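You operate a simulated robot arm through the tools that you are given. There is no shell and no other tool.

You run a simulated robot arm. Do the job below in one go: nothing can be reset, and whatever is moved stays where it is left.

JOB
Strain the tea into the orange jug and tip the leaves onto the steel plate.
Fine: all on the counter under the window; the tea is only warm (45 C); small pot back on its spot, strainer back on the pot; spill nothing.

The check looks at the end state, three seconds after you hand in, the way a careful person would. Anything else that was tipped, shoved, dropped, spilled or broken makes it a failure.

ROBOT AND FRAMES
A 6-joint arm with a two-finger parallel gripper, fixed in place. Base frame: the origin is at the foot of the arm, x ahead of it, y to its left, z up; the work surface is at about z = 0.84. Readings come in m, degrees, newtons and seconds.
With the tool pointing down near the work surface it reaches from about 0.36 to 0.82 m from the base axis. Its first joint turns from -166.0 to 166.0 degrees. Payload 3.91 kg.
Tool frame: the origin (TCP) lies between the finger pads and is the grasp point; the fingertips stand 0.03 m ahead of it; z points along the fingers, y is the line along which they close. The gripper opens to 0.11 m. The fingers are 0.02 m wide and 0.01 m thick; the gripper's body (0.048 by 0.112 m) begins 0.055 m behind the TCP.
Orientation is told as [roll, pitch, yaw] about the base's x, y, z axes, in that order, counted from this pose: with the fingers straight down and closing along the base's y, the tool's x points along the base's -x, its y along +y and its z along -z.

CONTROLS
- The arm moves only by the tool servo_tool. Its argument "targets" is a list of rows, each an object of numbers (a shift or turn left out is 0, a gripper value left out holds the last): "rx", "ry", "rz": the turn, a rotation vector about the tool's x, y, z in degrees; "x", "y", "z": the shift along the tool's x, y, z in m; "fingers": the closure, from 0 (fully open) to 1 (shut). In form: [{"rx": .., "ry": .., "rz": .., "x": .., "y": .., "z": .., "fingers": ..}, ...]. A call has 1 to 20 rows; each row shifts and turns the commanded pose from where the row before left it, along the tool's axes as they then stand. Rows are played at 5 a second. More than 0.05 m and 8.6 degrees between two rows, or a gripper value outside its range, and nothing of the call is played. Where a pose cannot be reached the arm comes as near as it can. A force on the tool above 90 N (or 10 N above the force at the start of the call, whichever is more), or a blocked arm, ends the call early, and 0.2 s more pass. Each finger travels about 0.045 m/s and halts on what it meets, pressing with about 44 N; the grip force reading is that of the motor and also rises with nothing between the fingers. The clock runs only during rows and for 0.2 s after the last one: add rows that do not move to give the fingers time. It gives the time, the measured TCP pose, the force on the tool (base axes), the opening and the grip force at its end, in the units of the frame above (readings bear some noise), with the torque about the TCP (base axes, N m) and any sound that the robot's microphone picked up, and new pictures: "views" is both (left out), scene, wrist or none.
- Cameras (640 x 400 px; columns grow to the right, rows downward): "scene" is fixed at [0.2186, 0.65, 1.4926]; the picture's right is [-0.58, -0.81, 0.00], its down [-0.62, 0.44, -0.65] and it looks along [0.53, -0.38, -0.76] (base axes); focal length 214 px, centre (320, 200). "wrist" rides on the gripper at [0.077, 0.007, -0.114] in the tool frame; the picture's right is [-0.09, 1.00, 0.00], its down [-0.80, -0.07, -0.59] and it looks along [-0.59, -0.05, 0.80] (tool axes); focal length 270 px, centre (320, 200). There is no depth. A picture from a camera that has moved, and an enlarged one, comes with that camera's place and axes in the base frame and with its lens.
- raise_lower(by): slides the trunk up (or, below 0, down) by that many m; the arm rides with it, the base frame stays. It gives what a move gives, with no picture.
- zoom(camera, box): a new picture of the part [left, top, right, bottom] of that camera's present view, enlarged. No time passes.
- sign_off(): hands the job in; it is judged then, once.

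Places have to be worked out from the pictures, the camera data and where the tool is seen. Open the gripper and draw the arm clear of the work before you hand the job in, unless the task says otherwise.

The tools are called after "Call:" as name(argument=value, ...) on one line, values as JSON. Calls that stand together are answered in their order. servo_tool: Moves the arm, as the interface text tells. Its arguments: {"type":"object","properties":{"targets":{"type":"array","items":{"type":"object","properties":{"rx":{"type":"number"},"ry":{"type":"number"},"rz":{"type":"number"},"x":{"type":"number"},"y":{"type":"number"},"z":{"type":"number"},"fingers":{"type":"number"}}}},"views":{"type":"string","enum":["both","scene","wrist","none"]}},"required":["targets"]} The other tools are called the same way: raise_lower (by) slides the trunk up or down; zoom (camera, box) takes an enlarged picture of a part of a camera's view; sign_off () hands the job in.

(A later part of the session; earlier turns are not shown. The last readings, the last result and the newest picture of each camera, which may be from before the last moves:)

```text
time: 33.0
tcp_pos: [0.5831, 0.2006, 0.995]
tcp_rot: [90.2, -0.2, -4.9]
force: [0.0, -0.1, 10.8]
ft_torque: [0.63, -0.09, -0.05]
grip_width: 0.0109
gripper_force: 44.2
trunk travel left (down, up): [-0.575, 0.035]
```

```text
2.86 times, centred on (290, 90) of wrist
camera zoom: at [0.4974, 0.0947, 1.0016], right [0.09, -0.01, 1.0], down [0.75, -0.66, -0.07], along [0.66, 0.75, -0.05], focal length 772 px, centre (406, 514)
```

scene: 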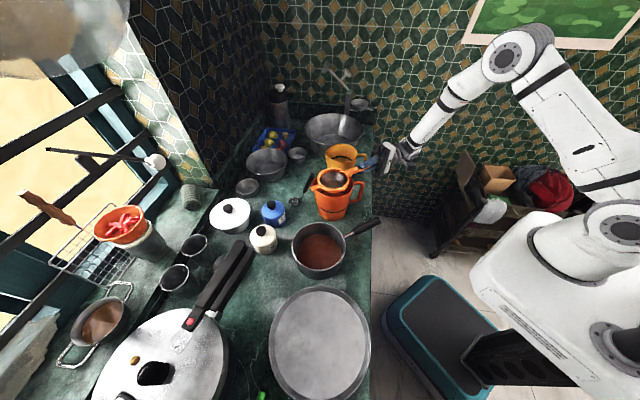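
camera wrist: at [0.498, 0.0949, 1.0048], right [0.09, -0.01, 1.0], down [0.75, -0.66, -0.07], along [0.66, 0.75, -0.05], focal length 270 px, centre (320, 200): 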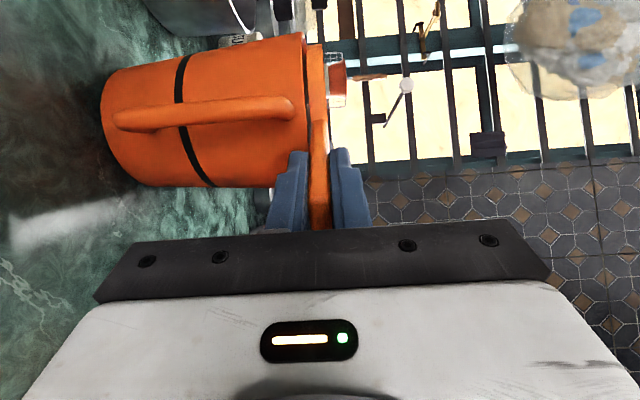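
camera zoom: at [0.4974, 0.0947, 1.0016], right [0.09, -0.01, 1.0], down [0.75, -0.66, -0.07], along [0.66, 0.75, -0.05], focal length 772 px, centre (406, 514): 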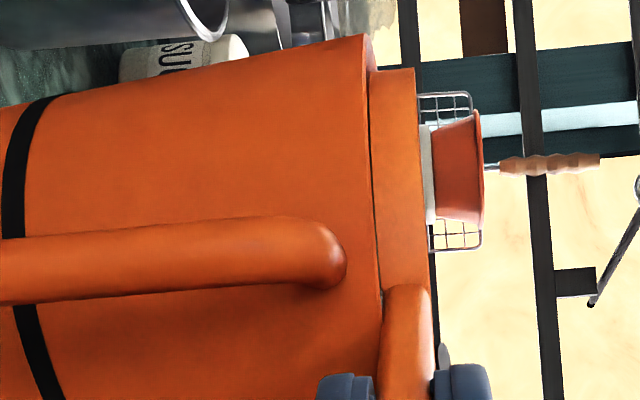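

Contact on the rim (10.8 N, handle side). I ease up 1 mm and open the fingers slightly to release.

Call:
servo_tool(targets=[{"y": 0.001}, {}, {"fingers": 0.85}, {"fingers": 0.7}, {}, {}, {}])

Call:
zoom(camera="scene", box=[290, 140, 410, 225])

Call:
zoom(camera="wrist", box=[80, 20, 400, 240])

```text
time: 34.6
tcp_pos: [0.5835, 0.2021, 0.9948]
tcp_rot: [90.0, 0.0, -5.1]
force: [0.0, 0.4, -0.6]
ft_torque: [-0.01, 0.01, -0.03]
grip_width: 0.033
gripper_force: 0.0
trunk travel left (down, up): [-0.575, 0.035]
camera wrist: at [0.4977, 0.0951, 1.0022], right [0.09, -0.01, 1.0], down [0.75, -0.66, -0.07], along [0.66, 0.75, -0.05], focal length 270 px, centre (320, 200)
```

scene: 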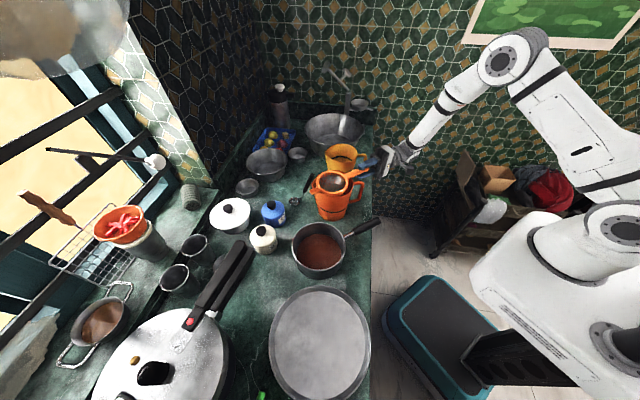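
wrist: 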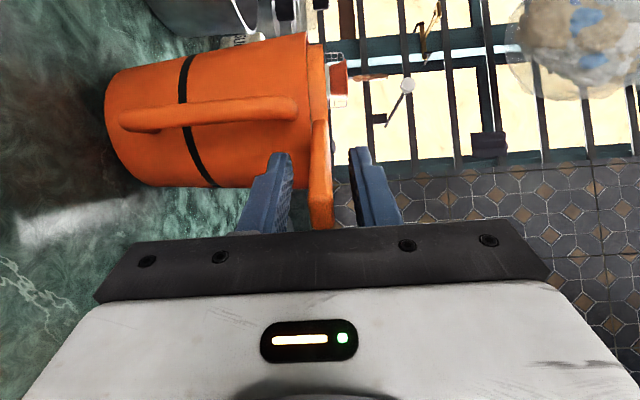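

```text
4.71 times, centred on (350, 182) of scene
camera zoom: at [0.2186, 0.65, 1.4926], right [-0.58, -0.81, 0.0], down [-0.62, 0.44, -0.65], along [0.53, -0.38, -0.76], focal length 1009 px, centre (179, 282)
```

zoom: 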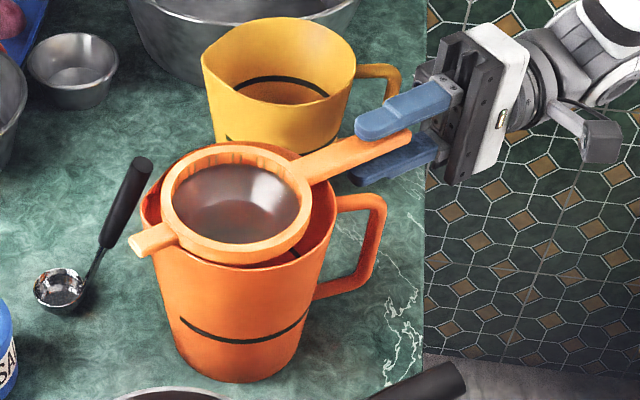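

```text
1.82 times, centred on (240, 130) of wrist
camera zoom: at [0.4977, 0.0951, 1.0022], right [0.09, -0.01, 1.0], down [0.75, -0.66, -0.07], along [0.66, 0.75, -0.05], focal length 491 px, centre (466, 327)
```

zoom: 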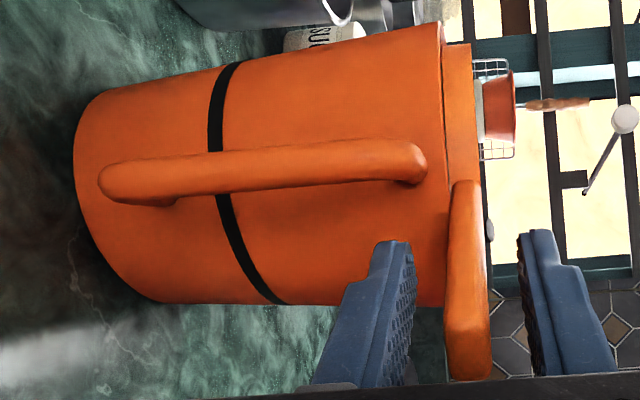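

The strainer rests well on the jug (lip and handle both on the rim). I back out to the right by 40 mm and rise.

Call:
servo_tool(targets=[{"x": -0.014}, {"x": -0.014}, {"x": -0.014}, {}, {"y": 0.03}, {"y": 0.03}, {"y": 0.03}, {"y": 0.03}, {}])

Call:
zoom(camera="scene", box=[290, 140, 410, 225])

```text
time: 36.6
tcp_pos: [0.6286, 0.1989, 1.1156]
tcp_rot: [90.0, 0.0, -4.9]
force: [0.4, 0.0, 0.3]
ft_torque: [0.0, 0.0, 0.01]
grip_width: 0.033
gripper_force: 0.1
trunk travel left (down, up): [-0.575, 0.035]
camera wrist: at [0.5414, 0.0922, 1.1224], right [0.09, -0.01, 1.0], down [0.75, -0.66, -0.07], along [0.66, 0.75, -0.05], focal length 270 px, centre (320, 200)
```

scene: 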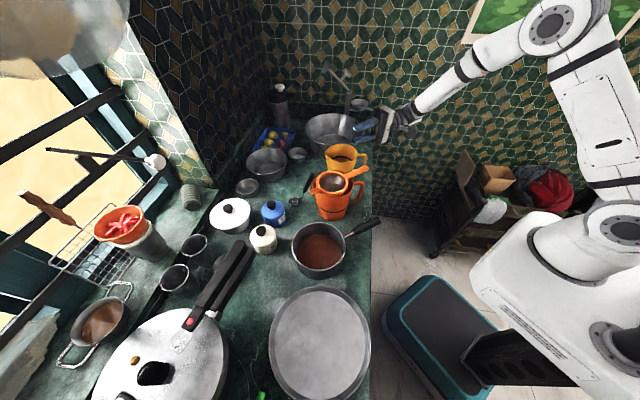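
wrist: 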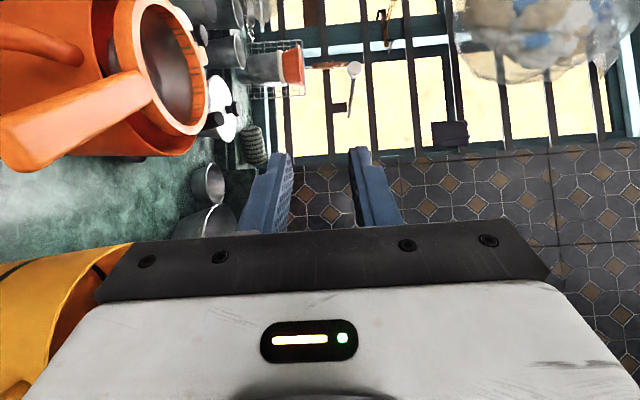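

```text
4.71 times, centred on (350, 182) of scene
camera zoom: at [0.2186, 0.65, 1.4926], right [-0.58, -0.81, 0.0], down [-0.62, 0.44, -0.65], along [0.53, -0.38, -0.76], focal length 1009 px, centre (179, 282)
```

zoom: 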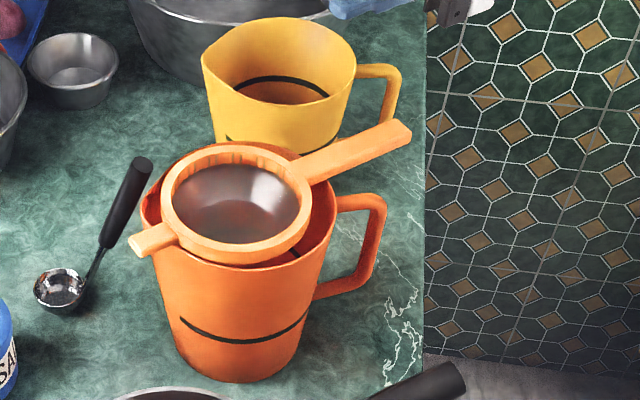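

The strainer sits stable. Before lifting the full pot I test the pouring pose in the air with the empty gripper: azimuth 60°, TCP ≈ (0.525, 0.21, 1.13), rolling counter-clockwise.

Call:
servo_tool(targets=[{"ry": -8.4}, {"ry": -8.4}, {"ry": -8.3}, {"x": 0.032, "z": -0.0143, "y": 0.005}, {"x": 0.032, "z": -0.0143, "y": 0.005}, {"x": 0.032, "z": -0.0143, "y": 0.005}, {"rz": -8.2}, {"rz": -8.2}, {"rz": -8.2}, {"rz": -8.2}, {"rz": -8.2}, {"rz": -8.2}, {"rz": -8.2}, {"rz": -8.2}, {"rz": -8.2}, {"rz": -8.2}, {"rz": -8.2}, {"rz": -8.2}, {"rz": -8.2}, {"rz": -8.2}])

```text
time: 40.8
tcp_pos: [0.5214, 0.2091, 1.1312]
tcp_rot: [-89.8, -65.1, 149.9]
force: [0.0, -0.4, 0.2]
ft_torque: [0.01, 0.02, 0.0]
grip_width: 0.033
gripper_force: 0.0
trunk travel left (down, up): [-0.575, 0.035]
camera wrist: at [0.4871, 0.0976, 1.058], right [-0.81, 0.47, -0.34], down [-0.53, -0.38, 0.76], along [0.23, 0.8, 0.56], focal length 270 px, centre (320, 200)
```

scene: 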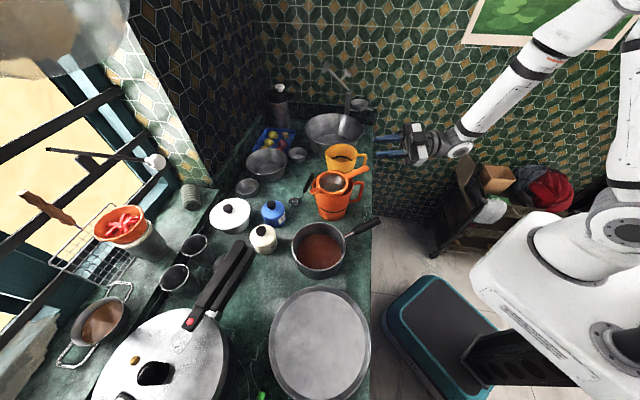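
wrist: 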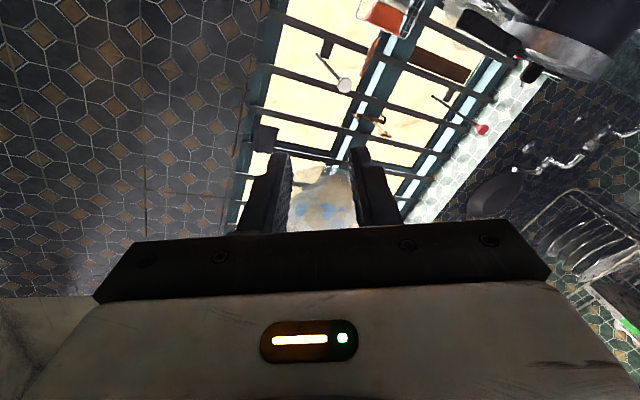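

The whole pour roll is reachable. I roll back and move to the left of the pot handle to measure it from the side.

Call:
servo_tool(targets=[{"rz": 8.2}, {"rz": 8.2}, {"rz": 8.2}, {"rz": 8.2}, {"rz": 8.2}, {"rz": 8.2}, {"rz": 8.2}, {"rz": 8.2}, {"rz": 8.2}, {"rz": 8.2}, {"rz": 8.2}, {"rz": 8.2}, {"rz": 8.2}, {"rz": 8.2}, {"ry": 6.4}, {"ry": 6.4}, {"ry": 6.3}], views="none")

```text
time: 44.4
tcp_pos: [0.521, 0.209, 1.1308]
tcp_rot: [90.0, 0.1, -11.0]
force: [0.3, -0.2, 0.1]
ft_torque: [-0.02, 0.01, 0.01]
grip_width: 0.0329
gripper_force: 0.1
trunk travel left (down, up): [-0.575, 0.035]
```

Call:
servo_tool(targets=[{"x": 0.0334, "z": 0.0218, "y": -0.016}, {"x": 0.0334, "z": 0.0218, "y": -0.016}, {"x": 0.0334, "z": 0.0218, "y": -0.016}, {"x": 0.0334, "z": 0.0218, "y": -0.016}, {"x": 0.0334, "z": 0.0218, "y": -0.016}, {"fingers": 0.4}, {}, {}])

Call:
zoom(camera="wrist", box=[0, 60, 320, 260])

Call:
zoom(camera="scene", box=[280, 200, 420, 290])

```text
time: 46.2
tcp_pos: [0.3777, 0.3498, 1.0514]
tcp_rot: [90.1, 0.1, -11.0]
force: [-0.4, 0.0, 0.6]
ft_torque: [0.01, -0.01, -0.01]
grip_width: 0.066
gripper_force: 0.1
trunk travel left (down, up): [-0.575, 0.035]
camera wrist: at [0.2797, 0.2515, 1.057], right [0.09, -0.02, 1.0], down [0.67, -0.74, -0.07], along [0.73, 0.68, -0.05], focal length 270 px, centre (320, 200)
```

scene: 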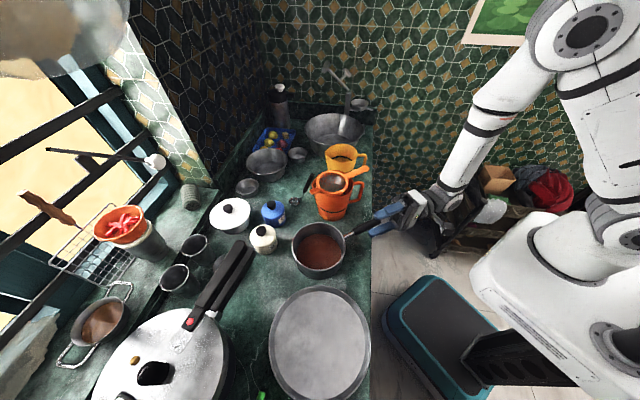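
wrist: 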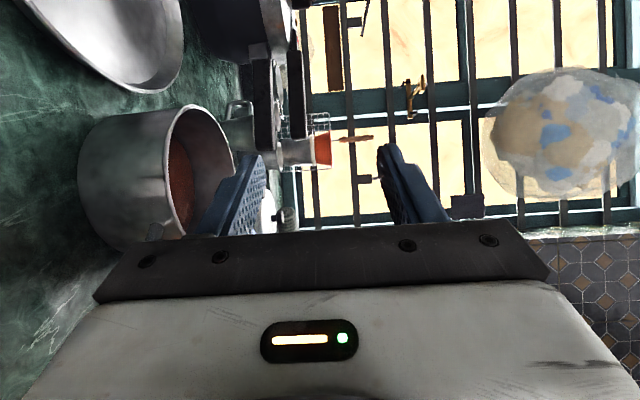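

```text
2.00 times, centred on (160, 160) of wrist
camera zoom: at [0.2797, 0.2515, 1.057], right [0.09, -0.02, 1.0], down [0.67, -0.74, -0.07], along [0.73, 0.68, -0.05], focal length 541 px, centre (640, 280)
```

zoom: 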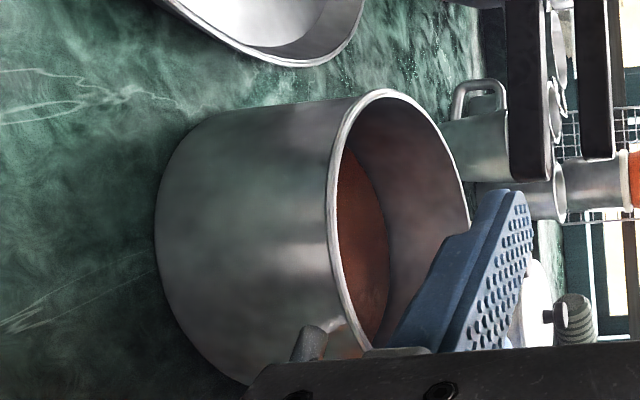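

```text
4.44 times, centred on (350, 245) of scene
camera zoom: at [0.2186, 0.65, 1.4926], right [-0.58, -0.81, 0.0], down [-0.62, 0.44, -0.65], along [0.53, -0.38, -0.76], focal length 953 px, centre (187, 0)
```

zoom: 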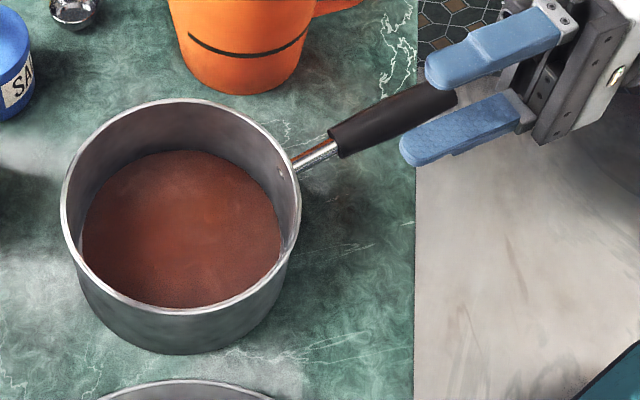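

The handle is hidden behind the palm here. Its axis runs at about azimuth 77° from pot centre (0.474, 0.473), and seems to rise slightly toward its tip. I open wider, come down level with it and slide in part way to see its slope.

Call:
servo_tool(targets=[{"ry": -2.0, "fingers": 0.25}, {"y": -0.033}, {"y": -0.033}, {"y": -0.033}, {"y": -0.03}, {}, {"x": -0.015}, {"x": -0.015}, {}, {}])

Call:
zoom(camera="wrist", box=[160, 60, 440, 245])

Call:
zoom(camera="scene", box=[280, 200, 420, 290])

```text
time: 48.4
tcp_pos: [0.4066, 0.3414, 0.9212]
tcp_rot: [90.0, 0.0, -13.1]
force: [0.9, 0.7, 0.5]
ft_torque: [0.0, 0.02, 0.03]
grip_width: 0.0823
gripper_force: 0.0
trunk travel left (down, up): [-0.575, 0.035]
camera wrist: at [0.3064, 0.2475, 0.9281], right [0.09, -0.02, 1.0], down [0.65, -0.76, -0.07], along [0.76, 0.65, -0.05], focal length 270 px, centre (320, 200)
```

scene: 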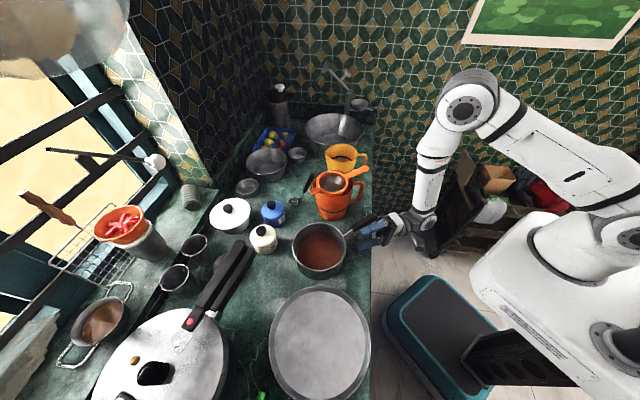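
wrist: 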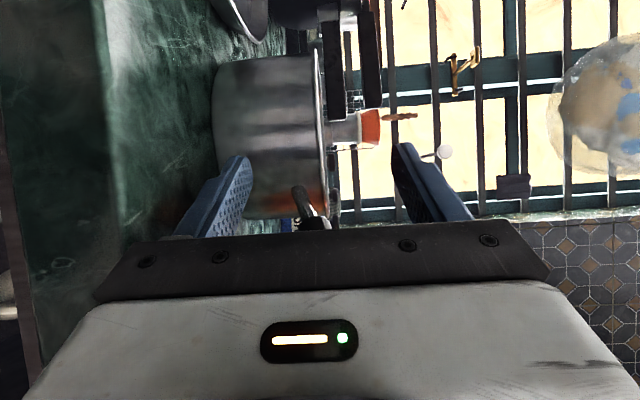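

```text
2.16 times, centred on (300, 152) of wrist
camera zoom: at [0.3064, 0.2475, 0.9281], right [0.09, -0.02, 1.0], down [0.65, -0.76, -0.07], along [0.76, 0.65, -0.05], focal length 584 px, centre (363, 303)
```

zoom: 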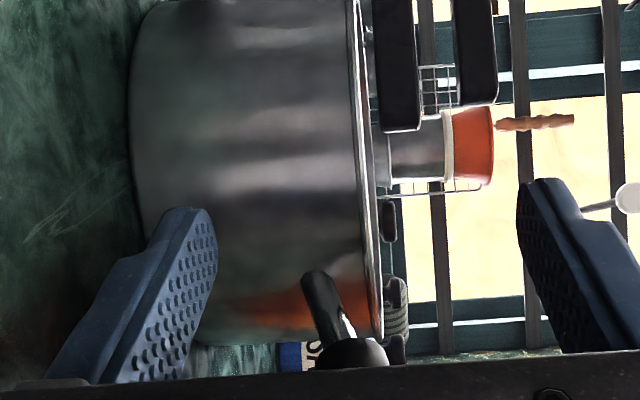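

```text
4.44 times, centred on (350, 245) of scene
camera zoom: at [0.2186, 0.65, 1.4926], right [-0.58, -0.81, 0.0], down [-0.62, 0.44, -0.65], along [0.53, -0.38, -0.76], focal length 953 px, centre (187, 0)
```

zoom: 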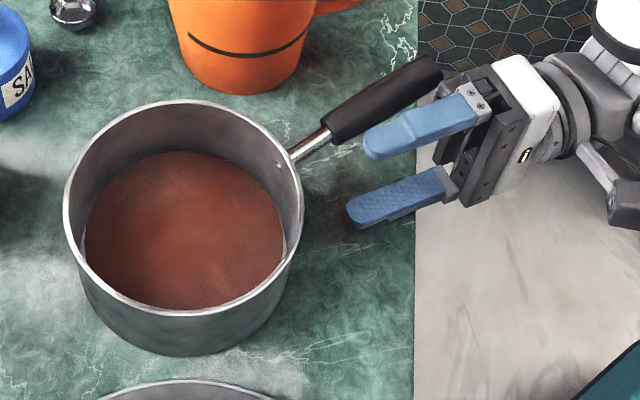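

The handle clearly rises toward its tip. I zoom closely to measure its slope in both views.

Call:
zoom(camera="scene", box=[335, 205, 395, 245])

Call:
zoom(camera="wrist", box=[270, 160, 370, 235])

```text
10.00 times, centred on (365, 225) of scene
camera zoom: at [0.2186, 0.65, 1.4926], right [-0.58, -0.81, 0.0], down [-0.62, 0.44, -0.65], along [0.53, -0.38, -0.76], focal length 2145 px, centre (-130, -50)
```

zoom: 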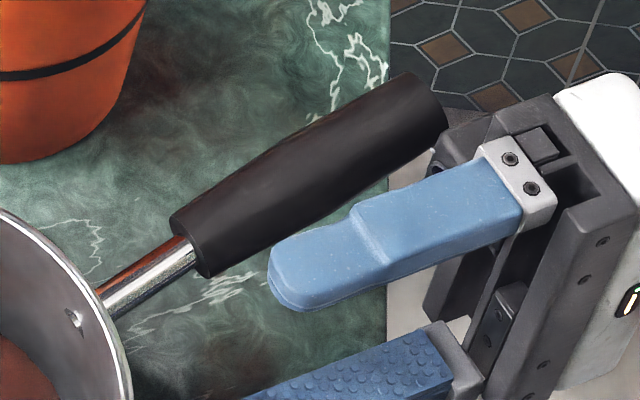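

```text
5.33 times, centred on (320, 198) of wrist
camera zoom: at [0.3064, 0.2475, 0.9281], right [0.09, -0.02, 1.0], down [0.65, -0.76, -0.07], along [0.76, 0.65, -0.05], focal length 1442 px, centre (320, 213)
```

zoom: 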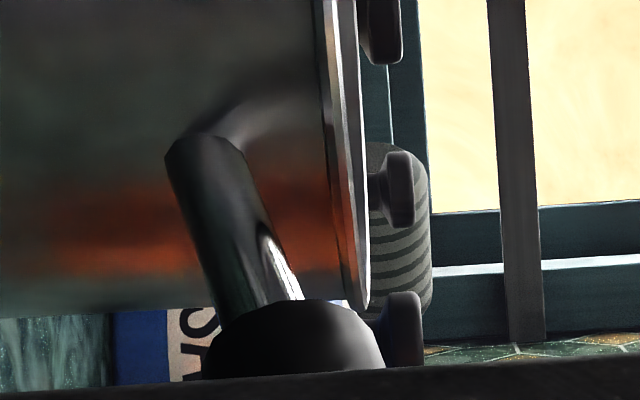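

The pot handle's tip was nudged sideways by my palm (pot turned a few degrees about its own centre), so I must keep the palm behind the tip; I can restore its angle when I put it back. I back off to the left, rise, and pitch the tool 16° down to match the handle slope.

Call:
servo_tool(targets=[{"x": 0.02}, {"x": 0.02}, {"x": 0.02}, {"y": 0.04}, {"y": 0.04}, {"rx": 8}, {"rx": 8}, {}, {}])

Call:
zoom(camera="scene", box=[280, 200, 420, 290])

Call:
zoom(camera="wrist", box=[0, 60, 320, 260])

```text
time: 50.4
tcp_pos: [0.35, 0.3571, 1.0021]
tcp_rot: [73.9, 0.0, -13.0]
force: [0.4, 0.7, -0.3]
ft_torque: [0.0, 0.03, -0.01]
grip_width: 0.0824
gripper_force: 0.1
trunk travel left (down, up): [-0.575, 0.035]
camera wrist: at [0.2496, 0.2678, 1.0402], right [0.15, 0.25, 0.96], down [0.65, -0.76, 0.1], along [0.75, 0.61, -0.27], focal length 270 px, centre (320, 200)
```

scene: 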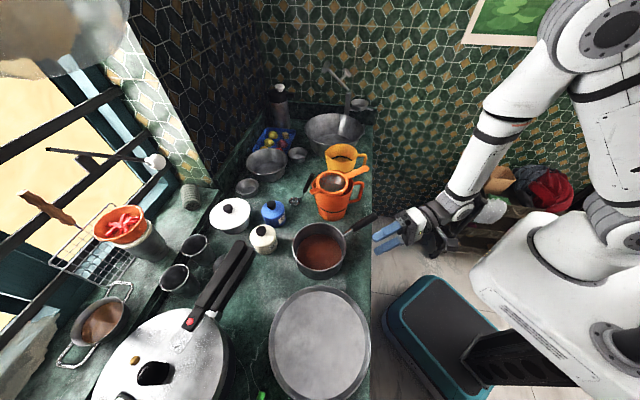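
wrist: 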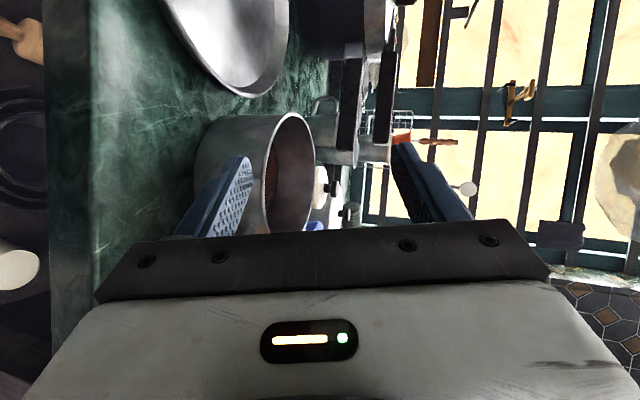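

```text
4.44 times, centred on (350, 245) of scene
camera zoom: at [0.2186, 0.65, 1.4926], right [-0.58, -0.81, 0.0], down [-0.62, 0.44, -0.65], along [0.53, -0.38, -0.76], focal length 953 px, centre (187, 0)
```

zoom: 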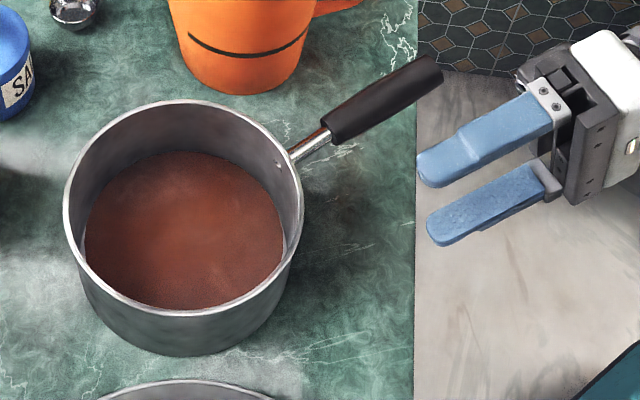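

```text
2.00 times, centred on (160, 160) of wrist
camera zoom: at [0.2496, 0.2678, 1.0402], right [0.15, 0.25, 0.96], down [0.65, -0.76, 0.1], along [0.75, 0.61, -0.27], focal length 541 px, centre (640, 280)
```

zoom: 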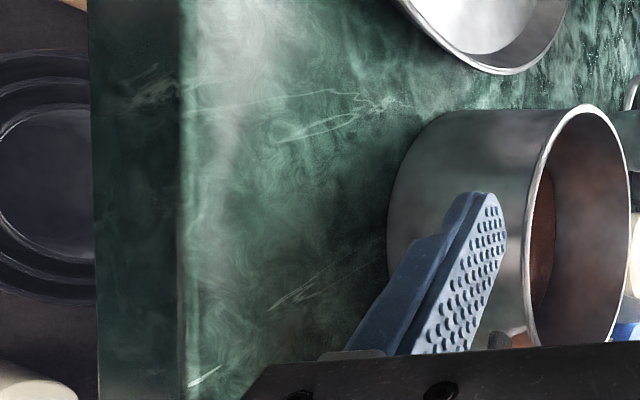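

The tip now lies at about (0.445, 0.270, 0.94): handle azimuth ≈ 82°, slope ≈ 15–16°. I align the tool to azimuth 82° and go to a pre-grasp point 70 mm left of the handle, with the palm kept behind the tip.

Call:
servo_tool(targets=[{"ry": 4.8, "rz": -1.38, "fingers": 0.4}, {}, {"x": -0.0126, "y": -0.0268, "z": -0.0023}, {"x": -0.0126, "y": -0.0268, "z": -0.0023}, {"x": -0.0126, "y": -0.0268, "z": -0.0023}, {}, {}])

Call:
zoom(camera="scene", box=[300, 200, 440, 290])

Call:
zoom(camera="wrist", box=[160, 60, 440, 245])

```text
time: 52.0
tcp_pos: [0.3812, 0.3222, 0.9244]
tcp_rot: [74.0, 0.0, -7.9]
force: [0.1, 0.1, 0.0]
ft_torque: [0.02, 0.02, 0.0]
grip_width: 0.066
gripper_force: 0.1
trunk travel left (down, up): [-0.575, 0.035]
camera wrist: at [0.2903, 0.2261, 0.9626], right [0.13, 0.26, 0.96], down [0.71, -0.7, 0.1], along [0.69, 0.67, -0.27], focal length 270 px, centre (320, 200)
```

scene: 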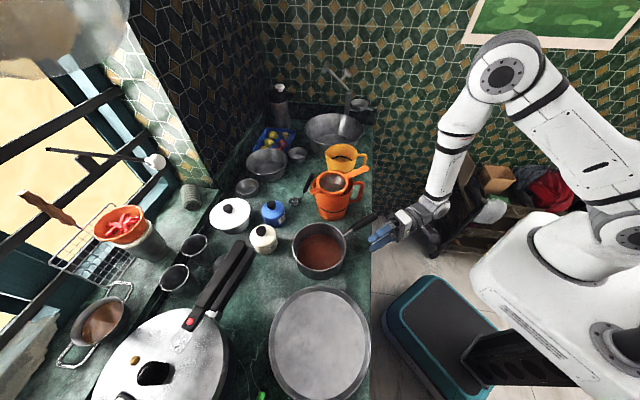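
wrist: 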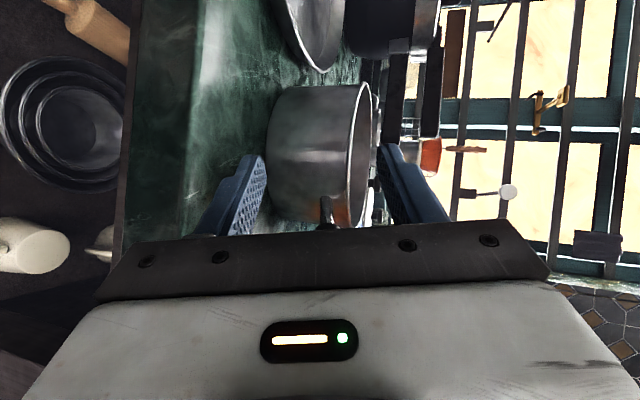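

```text
4.44 times, centred on (370, 245) of scene
camera zoom: at [0.2186, 0.65, 1.4926], right [-0.58, -0.81, 0.0], down [-0.62, 0.44, -0.65], along [0.53, -0.38, -0.76], focal length 953 px, centre (98, 0)
```

zoom: 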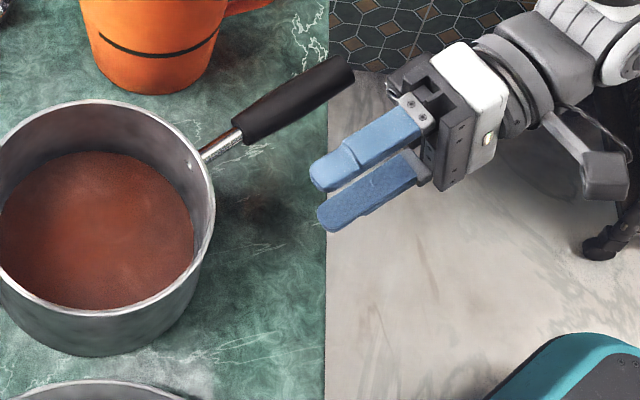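

```text
2.16 times, centred on (300, 152) of wrist
camera zoom: at [0.2903, 0.2261, 0.9626], right [0.13, 0.26, 0.96], down [0.71, -0.7, 0.1], along [0.69, 0.67, -0.27], focal length 584 px, centre (363, 303)
```

zoom: 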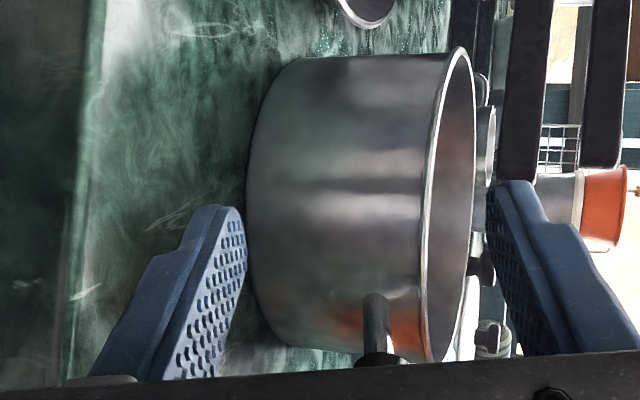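

Side view: handle lies in the plane between the pads and parallel to them; it should be ~70 mm to the right, with its tip ~10 mm ahead of the palm. I slide 45 mm in and check.

Call:
servo_tool(targets=[{"x": -0.015}, {"x": -0.015}, {"x": -0.015}, {}, {}])

Call:
zoom(camera="scene", box=[320, 195, 420, 260])

Call:
zoom(camera="wrist", box=[200, 100, 440, 245])

```text
time: 53.2
tcp_pos: [0.4267, 0.3171, 0.9268]
tcp_rot: [74.1, 0.0, -8.0]
force: [-1.0, 0.5, -0.7]
ft_torque: [-0.01, 0.04, 0.0]
grip_width: 0.0659
gripper_force: 0.1
trunk travel left (down, up): [-0.575, 0.035]
camera wrist: at [0.3353, 0.2201, 0.9638], right [0.13, 0.26, 0.96], down [0.71, -0.7, 0.1], along [0.69, 0.67, -0.27], focal length 270 px, centre (320, 200)
```

scene: 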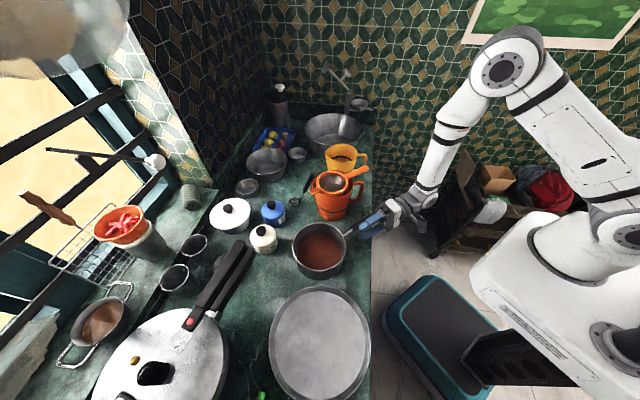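
wrist: 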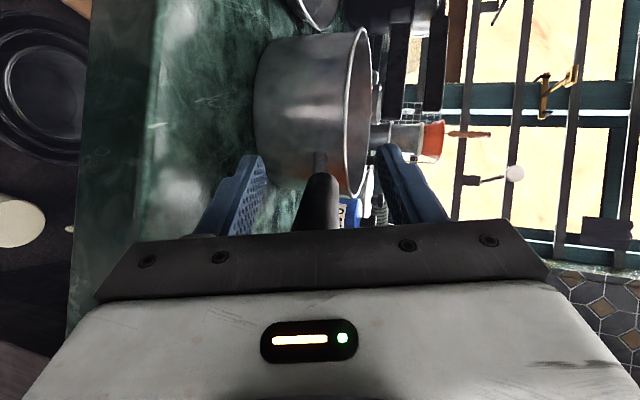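

```text
6.15 times, centred on (370, 228) of scene
camera zoom: at [0.2186, 0.65, 1.4926], right [-0.58, -0.81, 0.0], down [-0.62, 0.44, -0.65], along [0.53, -0.38, -0.76], focal length 1320 px, centre (12, 31)
```

zoom: 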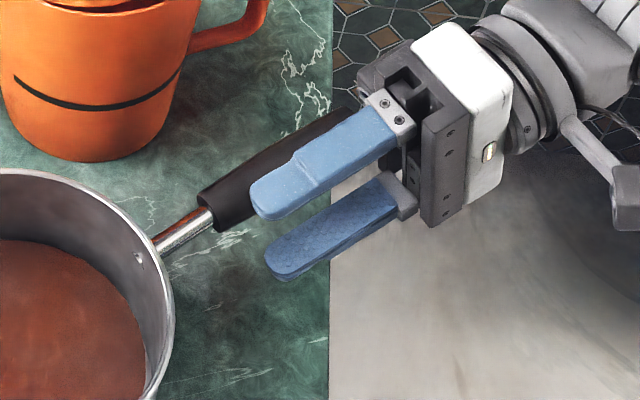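

```text
2.67 times, centred on (320, 172) of wrist
camera zoom: at [0.3353, 0.2201, 0.9638], right [0.13, 0.26, 0.96], down [0.71, -0.7, 0.1], along [0.69, 0.67, -0.27], focal length 721 px, centre (320, 273)
```

zoom: 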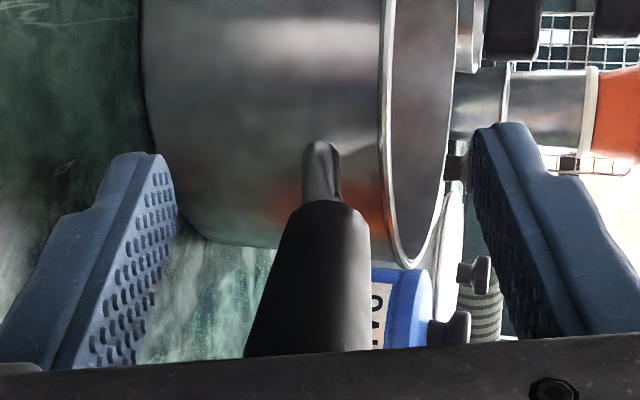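

The handle is between the pads; its slope is slightly less than my pitch (≈11–12°). I correct the pitch by −4.5°, lower 4 mm, and slide the rest of the way in.

Call:
servo_tool(targets=[{"rx": -4.5}, {"y": -0.004}, {"x": -0.01}, {"x": -0.012}, {}, {}])

Call:
zoom(camera="scene", box=[320, 195, 420, 260])

Call:
zoom(camera="wrist", box=[200, 100, 440, 245])

```text
time: 54.6
tcp_pos: [0.4493, 0.3121, 0.9207]
tcp_rot: [78.5, -0.1, -8.0]
force: [1.3, 0.2, 0.1]
ft_torque: [0.01, -0.01, 0.0]
grip_width: 0.0661
gripper_force: 0.0
trunk travel left (down, up): [-0.575, 0.035]
camera wrist: at [0.3574, 0.213, 0.9511], right [0.11, 0.19, 0.98], down [0.71, -0.7, 0.05], along [0.69, 0.69, -0.21], focal length 270 px, centre (320, 200)
```

scene: 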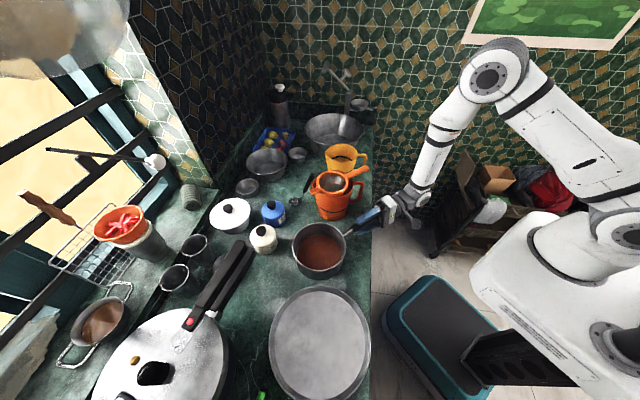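
wrist: 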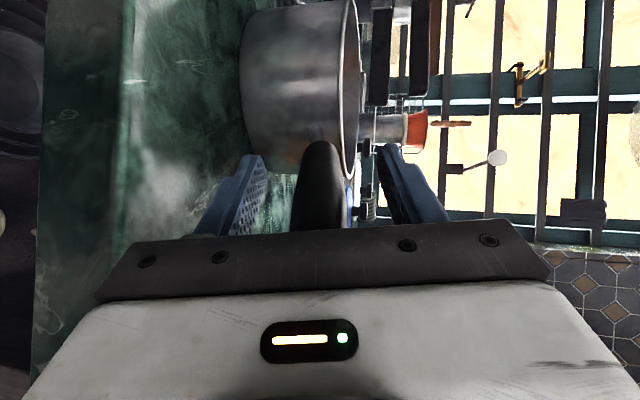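

```text
6.15 times, centred on (370, 228) of scene
camera zoom: at [0.2186, 0.65, 1.4926], right [-0.58, -0.81, 0.0], down [-0.62, 0.44, -0.65], along [0.53, -0.38, -0.76], focal length 1320 px, centre (12, 31)
```

zoom: 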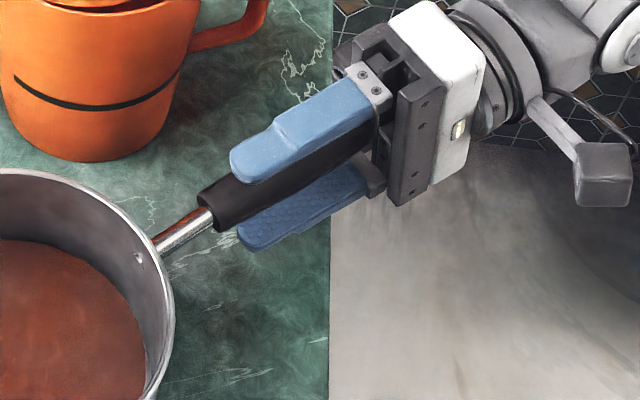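

```text
2.67 times, centred on (320, 172) of wrist
camera zoom: at [0.3574, 0.213, 0.9511], right [0.11, 0.19, 0.98], down [0.71, -0.7, 0.05], along [0.69, 0.69, -0.21], focal length 721 px, centre (320, 273)
```

zoom: 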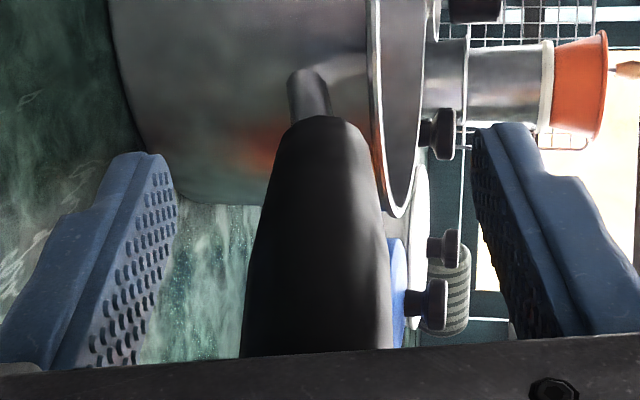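

Handle is centred and parallel between the pads (diameter ~19–24 mm, tapered). I shift 6 mm right and turn 3° for better lateral alignment, then close.

Call:
servo_tool(targets=[{"ry": -2.94, "rz": 0.6}, {"x": -0.006}, {}, {"fingers": 0.6}, {"fingers": 0.75}, {"fingers": 1.0}, {}, {}, {}, {}])

Call:
zoom(camera="scene", box=[280, 195, 420, 285])

Call:
zoom(camera="wrist", box=[200, 100, 440, 245])

```text
time: 56.8
tcp_pos: [0.4541, 0.313, 0.9226]
tcp_rot: [78.6, -0.1, -11.0]
force: [0.4, 6.7, 7.2]
ft_torque: [2.81, -0.32, -0.05]
grip_width: 0.0259
gripper_force: 44.0
trunk travel left (down, up): [-0.575, 0.035]
camera wrist: at [0.358, 0.2174, 0.9517], right [0.12, 0.18, 0.98], down [0.67, -0.74, 0.05], along [0.73, 0.65, -0.21], focal length 270 px, centre (320, 200)
```

scene: 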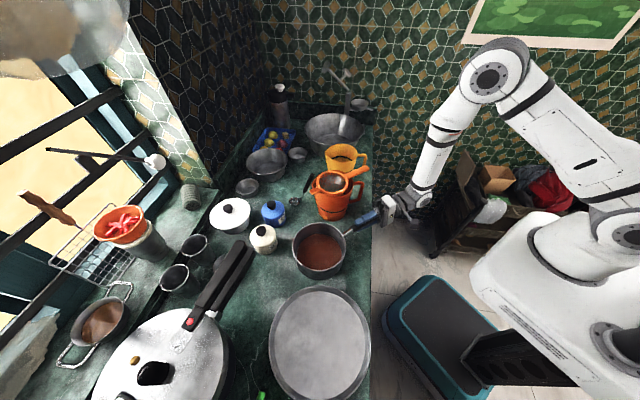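
wrist: 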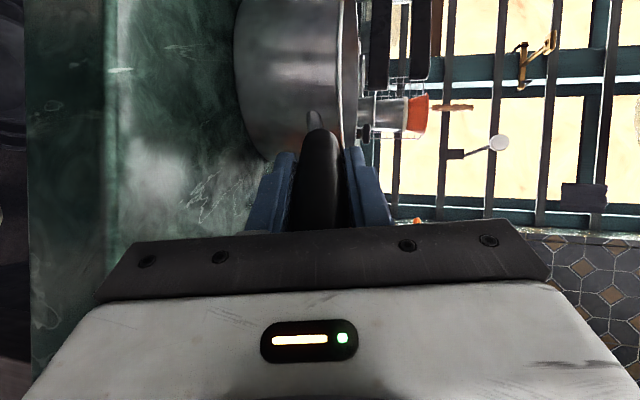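

```text
4.44 times, centred on (350, 240) of scene
camera zoom: at [0.2186, 0.65, 1.4926], right [-0.58, -0.81, 0.0], down [-0.62, 0.44, -0.65], along [0.53, -0.38, -0.76], focal length 953 px, centre (187, 22)
```

zoom: 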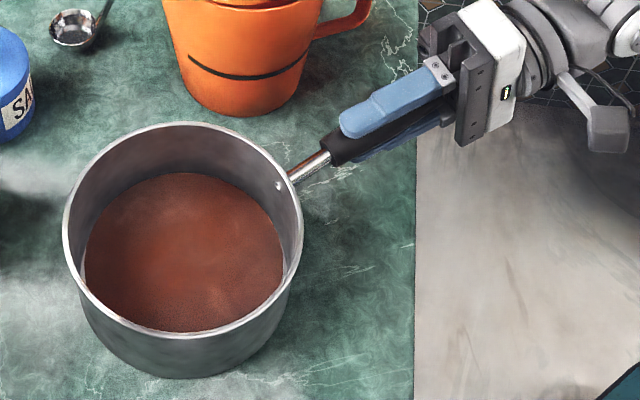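

```text
2.67 times, centred on (320, 172) of wrist
camera zoom: at [0.358, 0.2174, 0.9517], right [0.12, 0.18, 0.98], down [0.67, -0.74, 0.05], along [0.73, 0.65, -0.21], focal length 721 px, centre (320, 273)
```

zoom: 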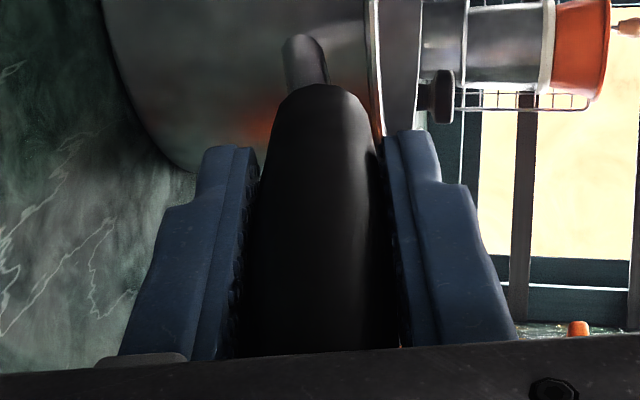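

Gripped at 26 mm with 44 N, but a torque of 2.8 N·m shows the pads want to pitch the pot nose-down. I relieve it by pitching up a little.

Call:
servo_tool(targets=[{"rx": -0.7}, {}, {}], views="none")

```text
time: 57.6
tcp_pos: [0.454, 0.3112, 0.9212]
tcp_rot: [79.1, 0.0, -11.1]
force: [0.7, 3.5, 1.9]
ft_torque: [1.46, -0.15, -0.08]
grip_width: 0.0257
gripper_force: 43.9
trunk travel left (down, up): [-0.575, 0.035]
```

Call:
servo_tool(targets=[{"rx": -0.7}, {}, {}], views="none")

```text
time: 58.4
tcp_pos: [0.4551, 0.3111, 0.9225]
tcp_rot: [79.8, 0.1, -10.9]
force: [-0.2, -0.1, -0.1]
ft_torque: [-0.87, 0.07, 0.01]
grip_width: 0.0257
gripper_force: 43.3
trunk travel left (down, up): [-0.575, 0.035]
```

Nearly relieved. Now lift straight up slowly, 20 mm first, and watch for sag.

Call:
servo_tool(targets=[{"y": 0.003, "z": -0.0005}, {"y": 0.004, "z": -0.0007}, {"y": 0.005, "z": -0.0009}, {"y": 0.005, "z": -0.0009}, {"y": 0.004, "z": -0.0007}, {}, {}])

Call:
zoom(camera="scene", box=[280, 195, 420, 285])

Call:
zoom(camera="wrist", box=[160, 0, 480, 245])

```text
time: 60.0
tcp_pos: [0.4554, 0.3114, 0.9445]
tcp_rot: [79.8, 0.0, -11.0]
force: [0.1, -0.4, -7.7]
ft_torque: [-0.89, 0.13, 0.02]
grip_width: 0.0259
gripper_force: 44.6
trunk travel left (down, up): [-0.575, 0.035]
camera wrist: at [0.3588, 0.2159, 0.9695], right [0.12, 0.16, 0.98], down [0.67, -0.74, 0.04], along [0.73, 0.66, -0.19], focal length 270 px, centre (320, 200)
```

scene: 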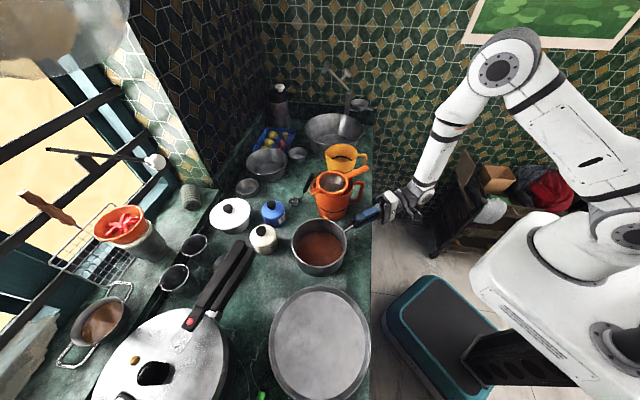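
wrist: 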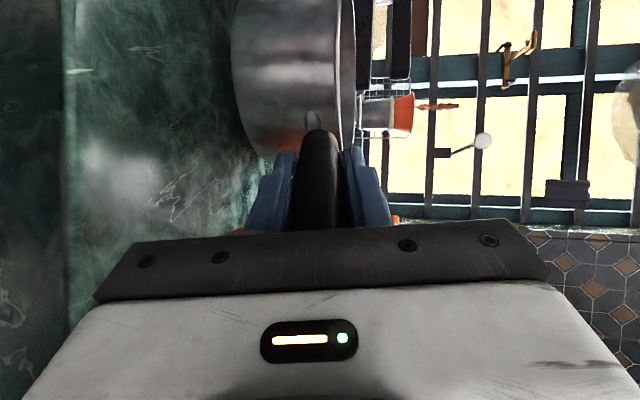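

```text
4.44 times, centred on (350, 240) of scene
camera zoom: at [0.2186, 0.65, 1.4926], right [-0.58, -0.81, 0.0], down [-0.62, 0.44, -0.65], along [0.53, -0.38, -0.76], focal length 953 px, centre (187, 22)
```

zoom: 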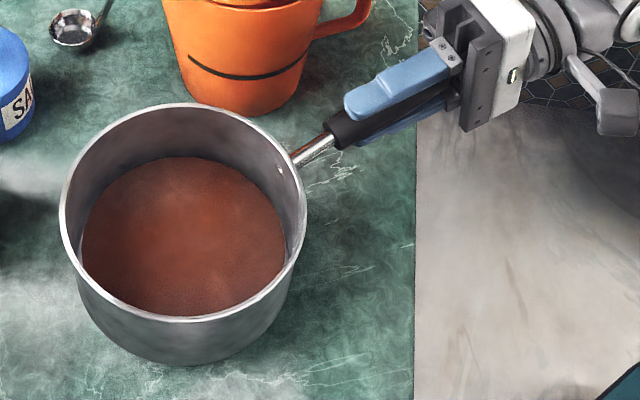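

```text
1.63 times, centred on (320, 122) of wrist
camera zoom: at [0.3588, 0.2159, 0.9695], right [0.12, 0.16, 0.98], down [0.67, -0.74, 0.04], along [0.73, 0.66, -0.19], focal length 441 px, centre (320, 326)
```

zoom: 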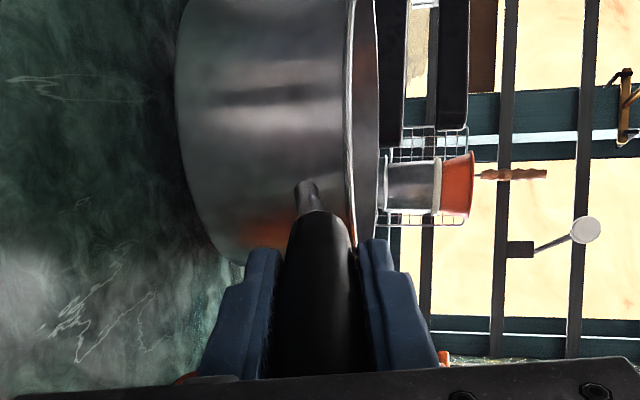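

The pot hangs level and steady (7.7 N, no sag). I lift it on to z ≈ 1.14 gently.

Call:
servo_tool(targets=[{"y": 0.0098, "z": -0.0018}, {"y": 0.0148, "z": -0.0027}, {"y": 0.0197, "z": -0.0035}, {"y": 0.0197, "z": -0.0035}, {"y": 0.0197, "z": -0.0035}, {"y": 0.0197, "z": -0.0035}, {"y": 0.0197, "z": -0.0035}, {"y": 0.0197, "z": -0.0035}, {"y": 0.0197, "z": -0.0035}, {"y": 0.0148, "z": -0.0027}, {"y": 0.0098, "z": -0.0018}, {"y": 0.005, "z": -0.0009}, {}, {}])

Call:
zoom(camera="scene", box=[270, 140, 430, 260])

Call:
zoom(camera="wrist", box=[160, 0, 480, 245])

```text
time: 63.0
tcp_pos: [0.457, 0.3104, 1.1377]
tcp_rot: [79.8, 0.1, -10.9]
force: [-1.0, 0.1, -6.7]
ft_torque: [-0.91, 0.09, 0.02]
grip_width: 0.0258
gripper_force: 44.5
trunk travel left (down, up): [-0.575, 0.035]
camera wrist: at [0.3588, 0.2159, 1.1641], right [0.12, 0.16, 0.98], down [0.67, -0.74, 0.04], along [0.73, 0.66, -0.19], focal length 270 px, centre (320, 200)
```

scene: 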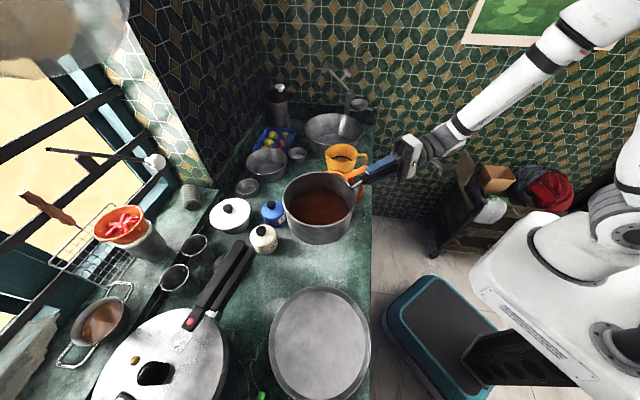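
wrist: 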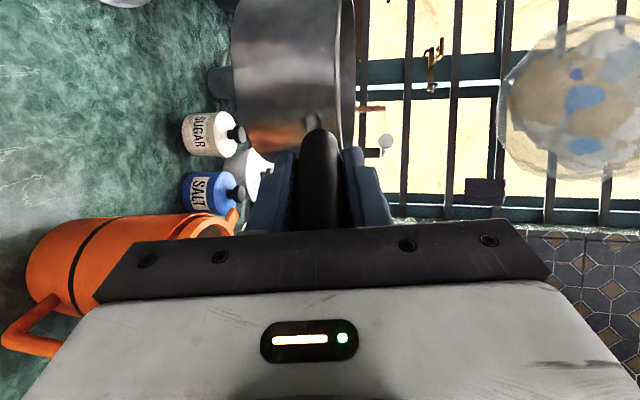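

```text
3.33 times, centred on (350, 200) of scene
camera zoom: at [0.2186, 0.65, 1.4926], right [-0.58, -0.81, 0.0], down [-0.62, 0.44, -0.65], along [0.53, -0.38, -0.76], focal length 715 px, centre (220, 200)
```

zoom: 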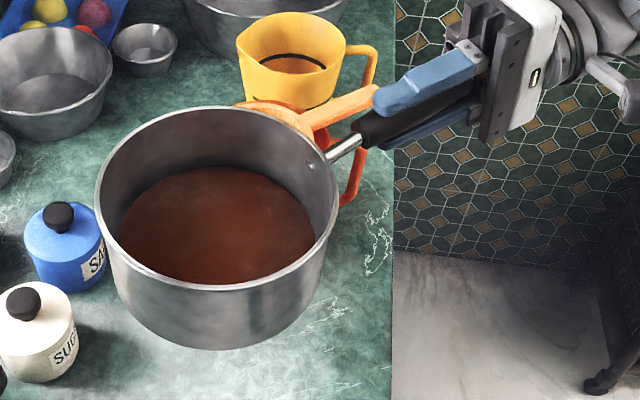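

```text
1.63 times, centred on (320, 122) of wrist
camera zoom: at [0.3588, 0.2159, 1.1641], right [0.12, 0.16, 0.98], down [0.67, -0.74, 0.04], along [0.73, 0.66, -0.19], focal length 441 px, centre (320, 326)
```

zoom: 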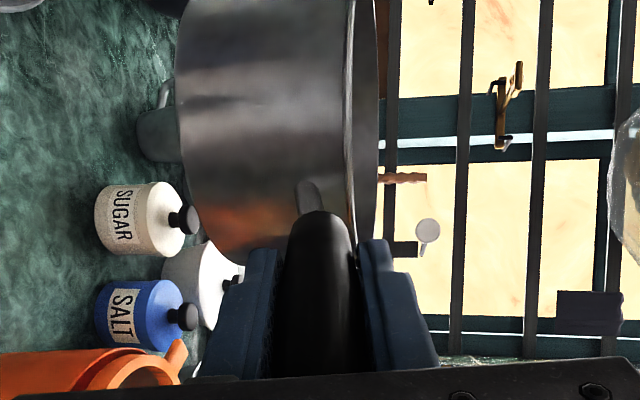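

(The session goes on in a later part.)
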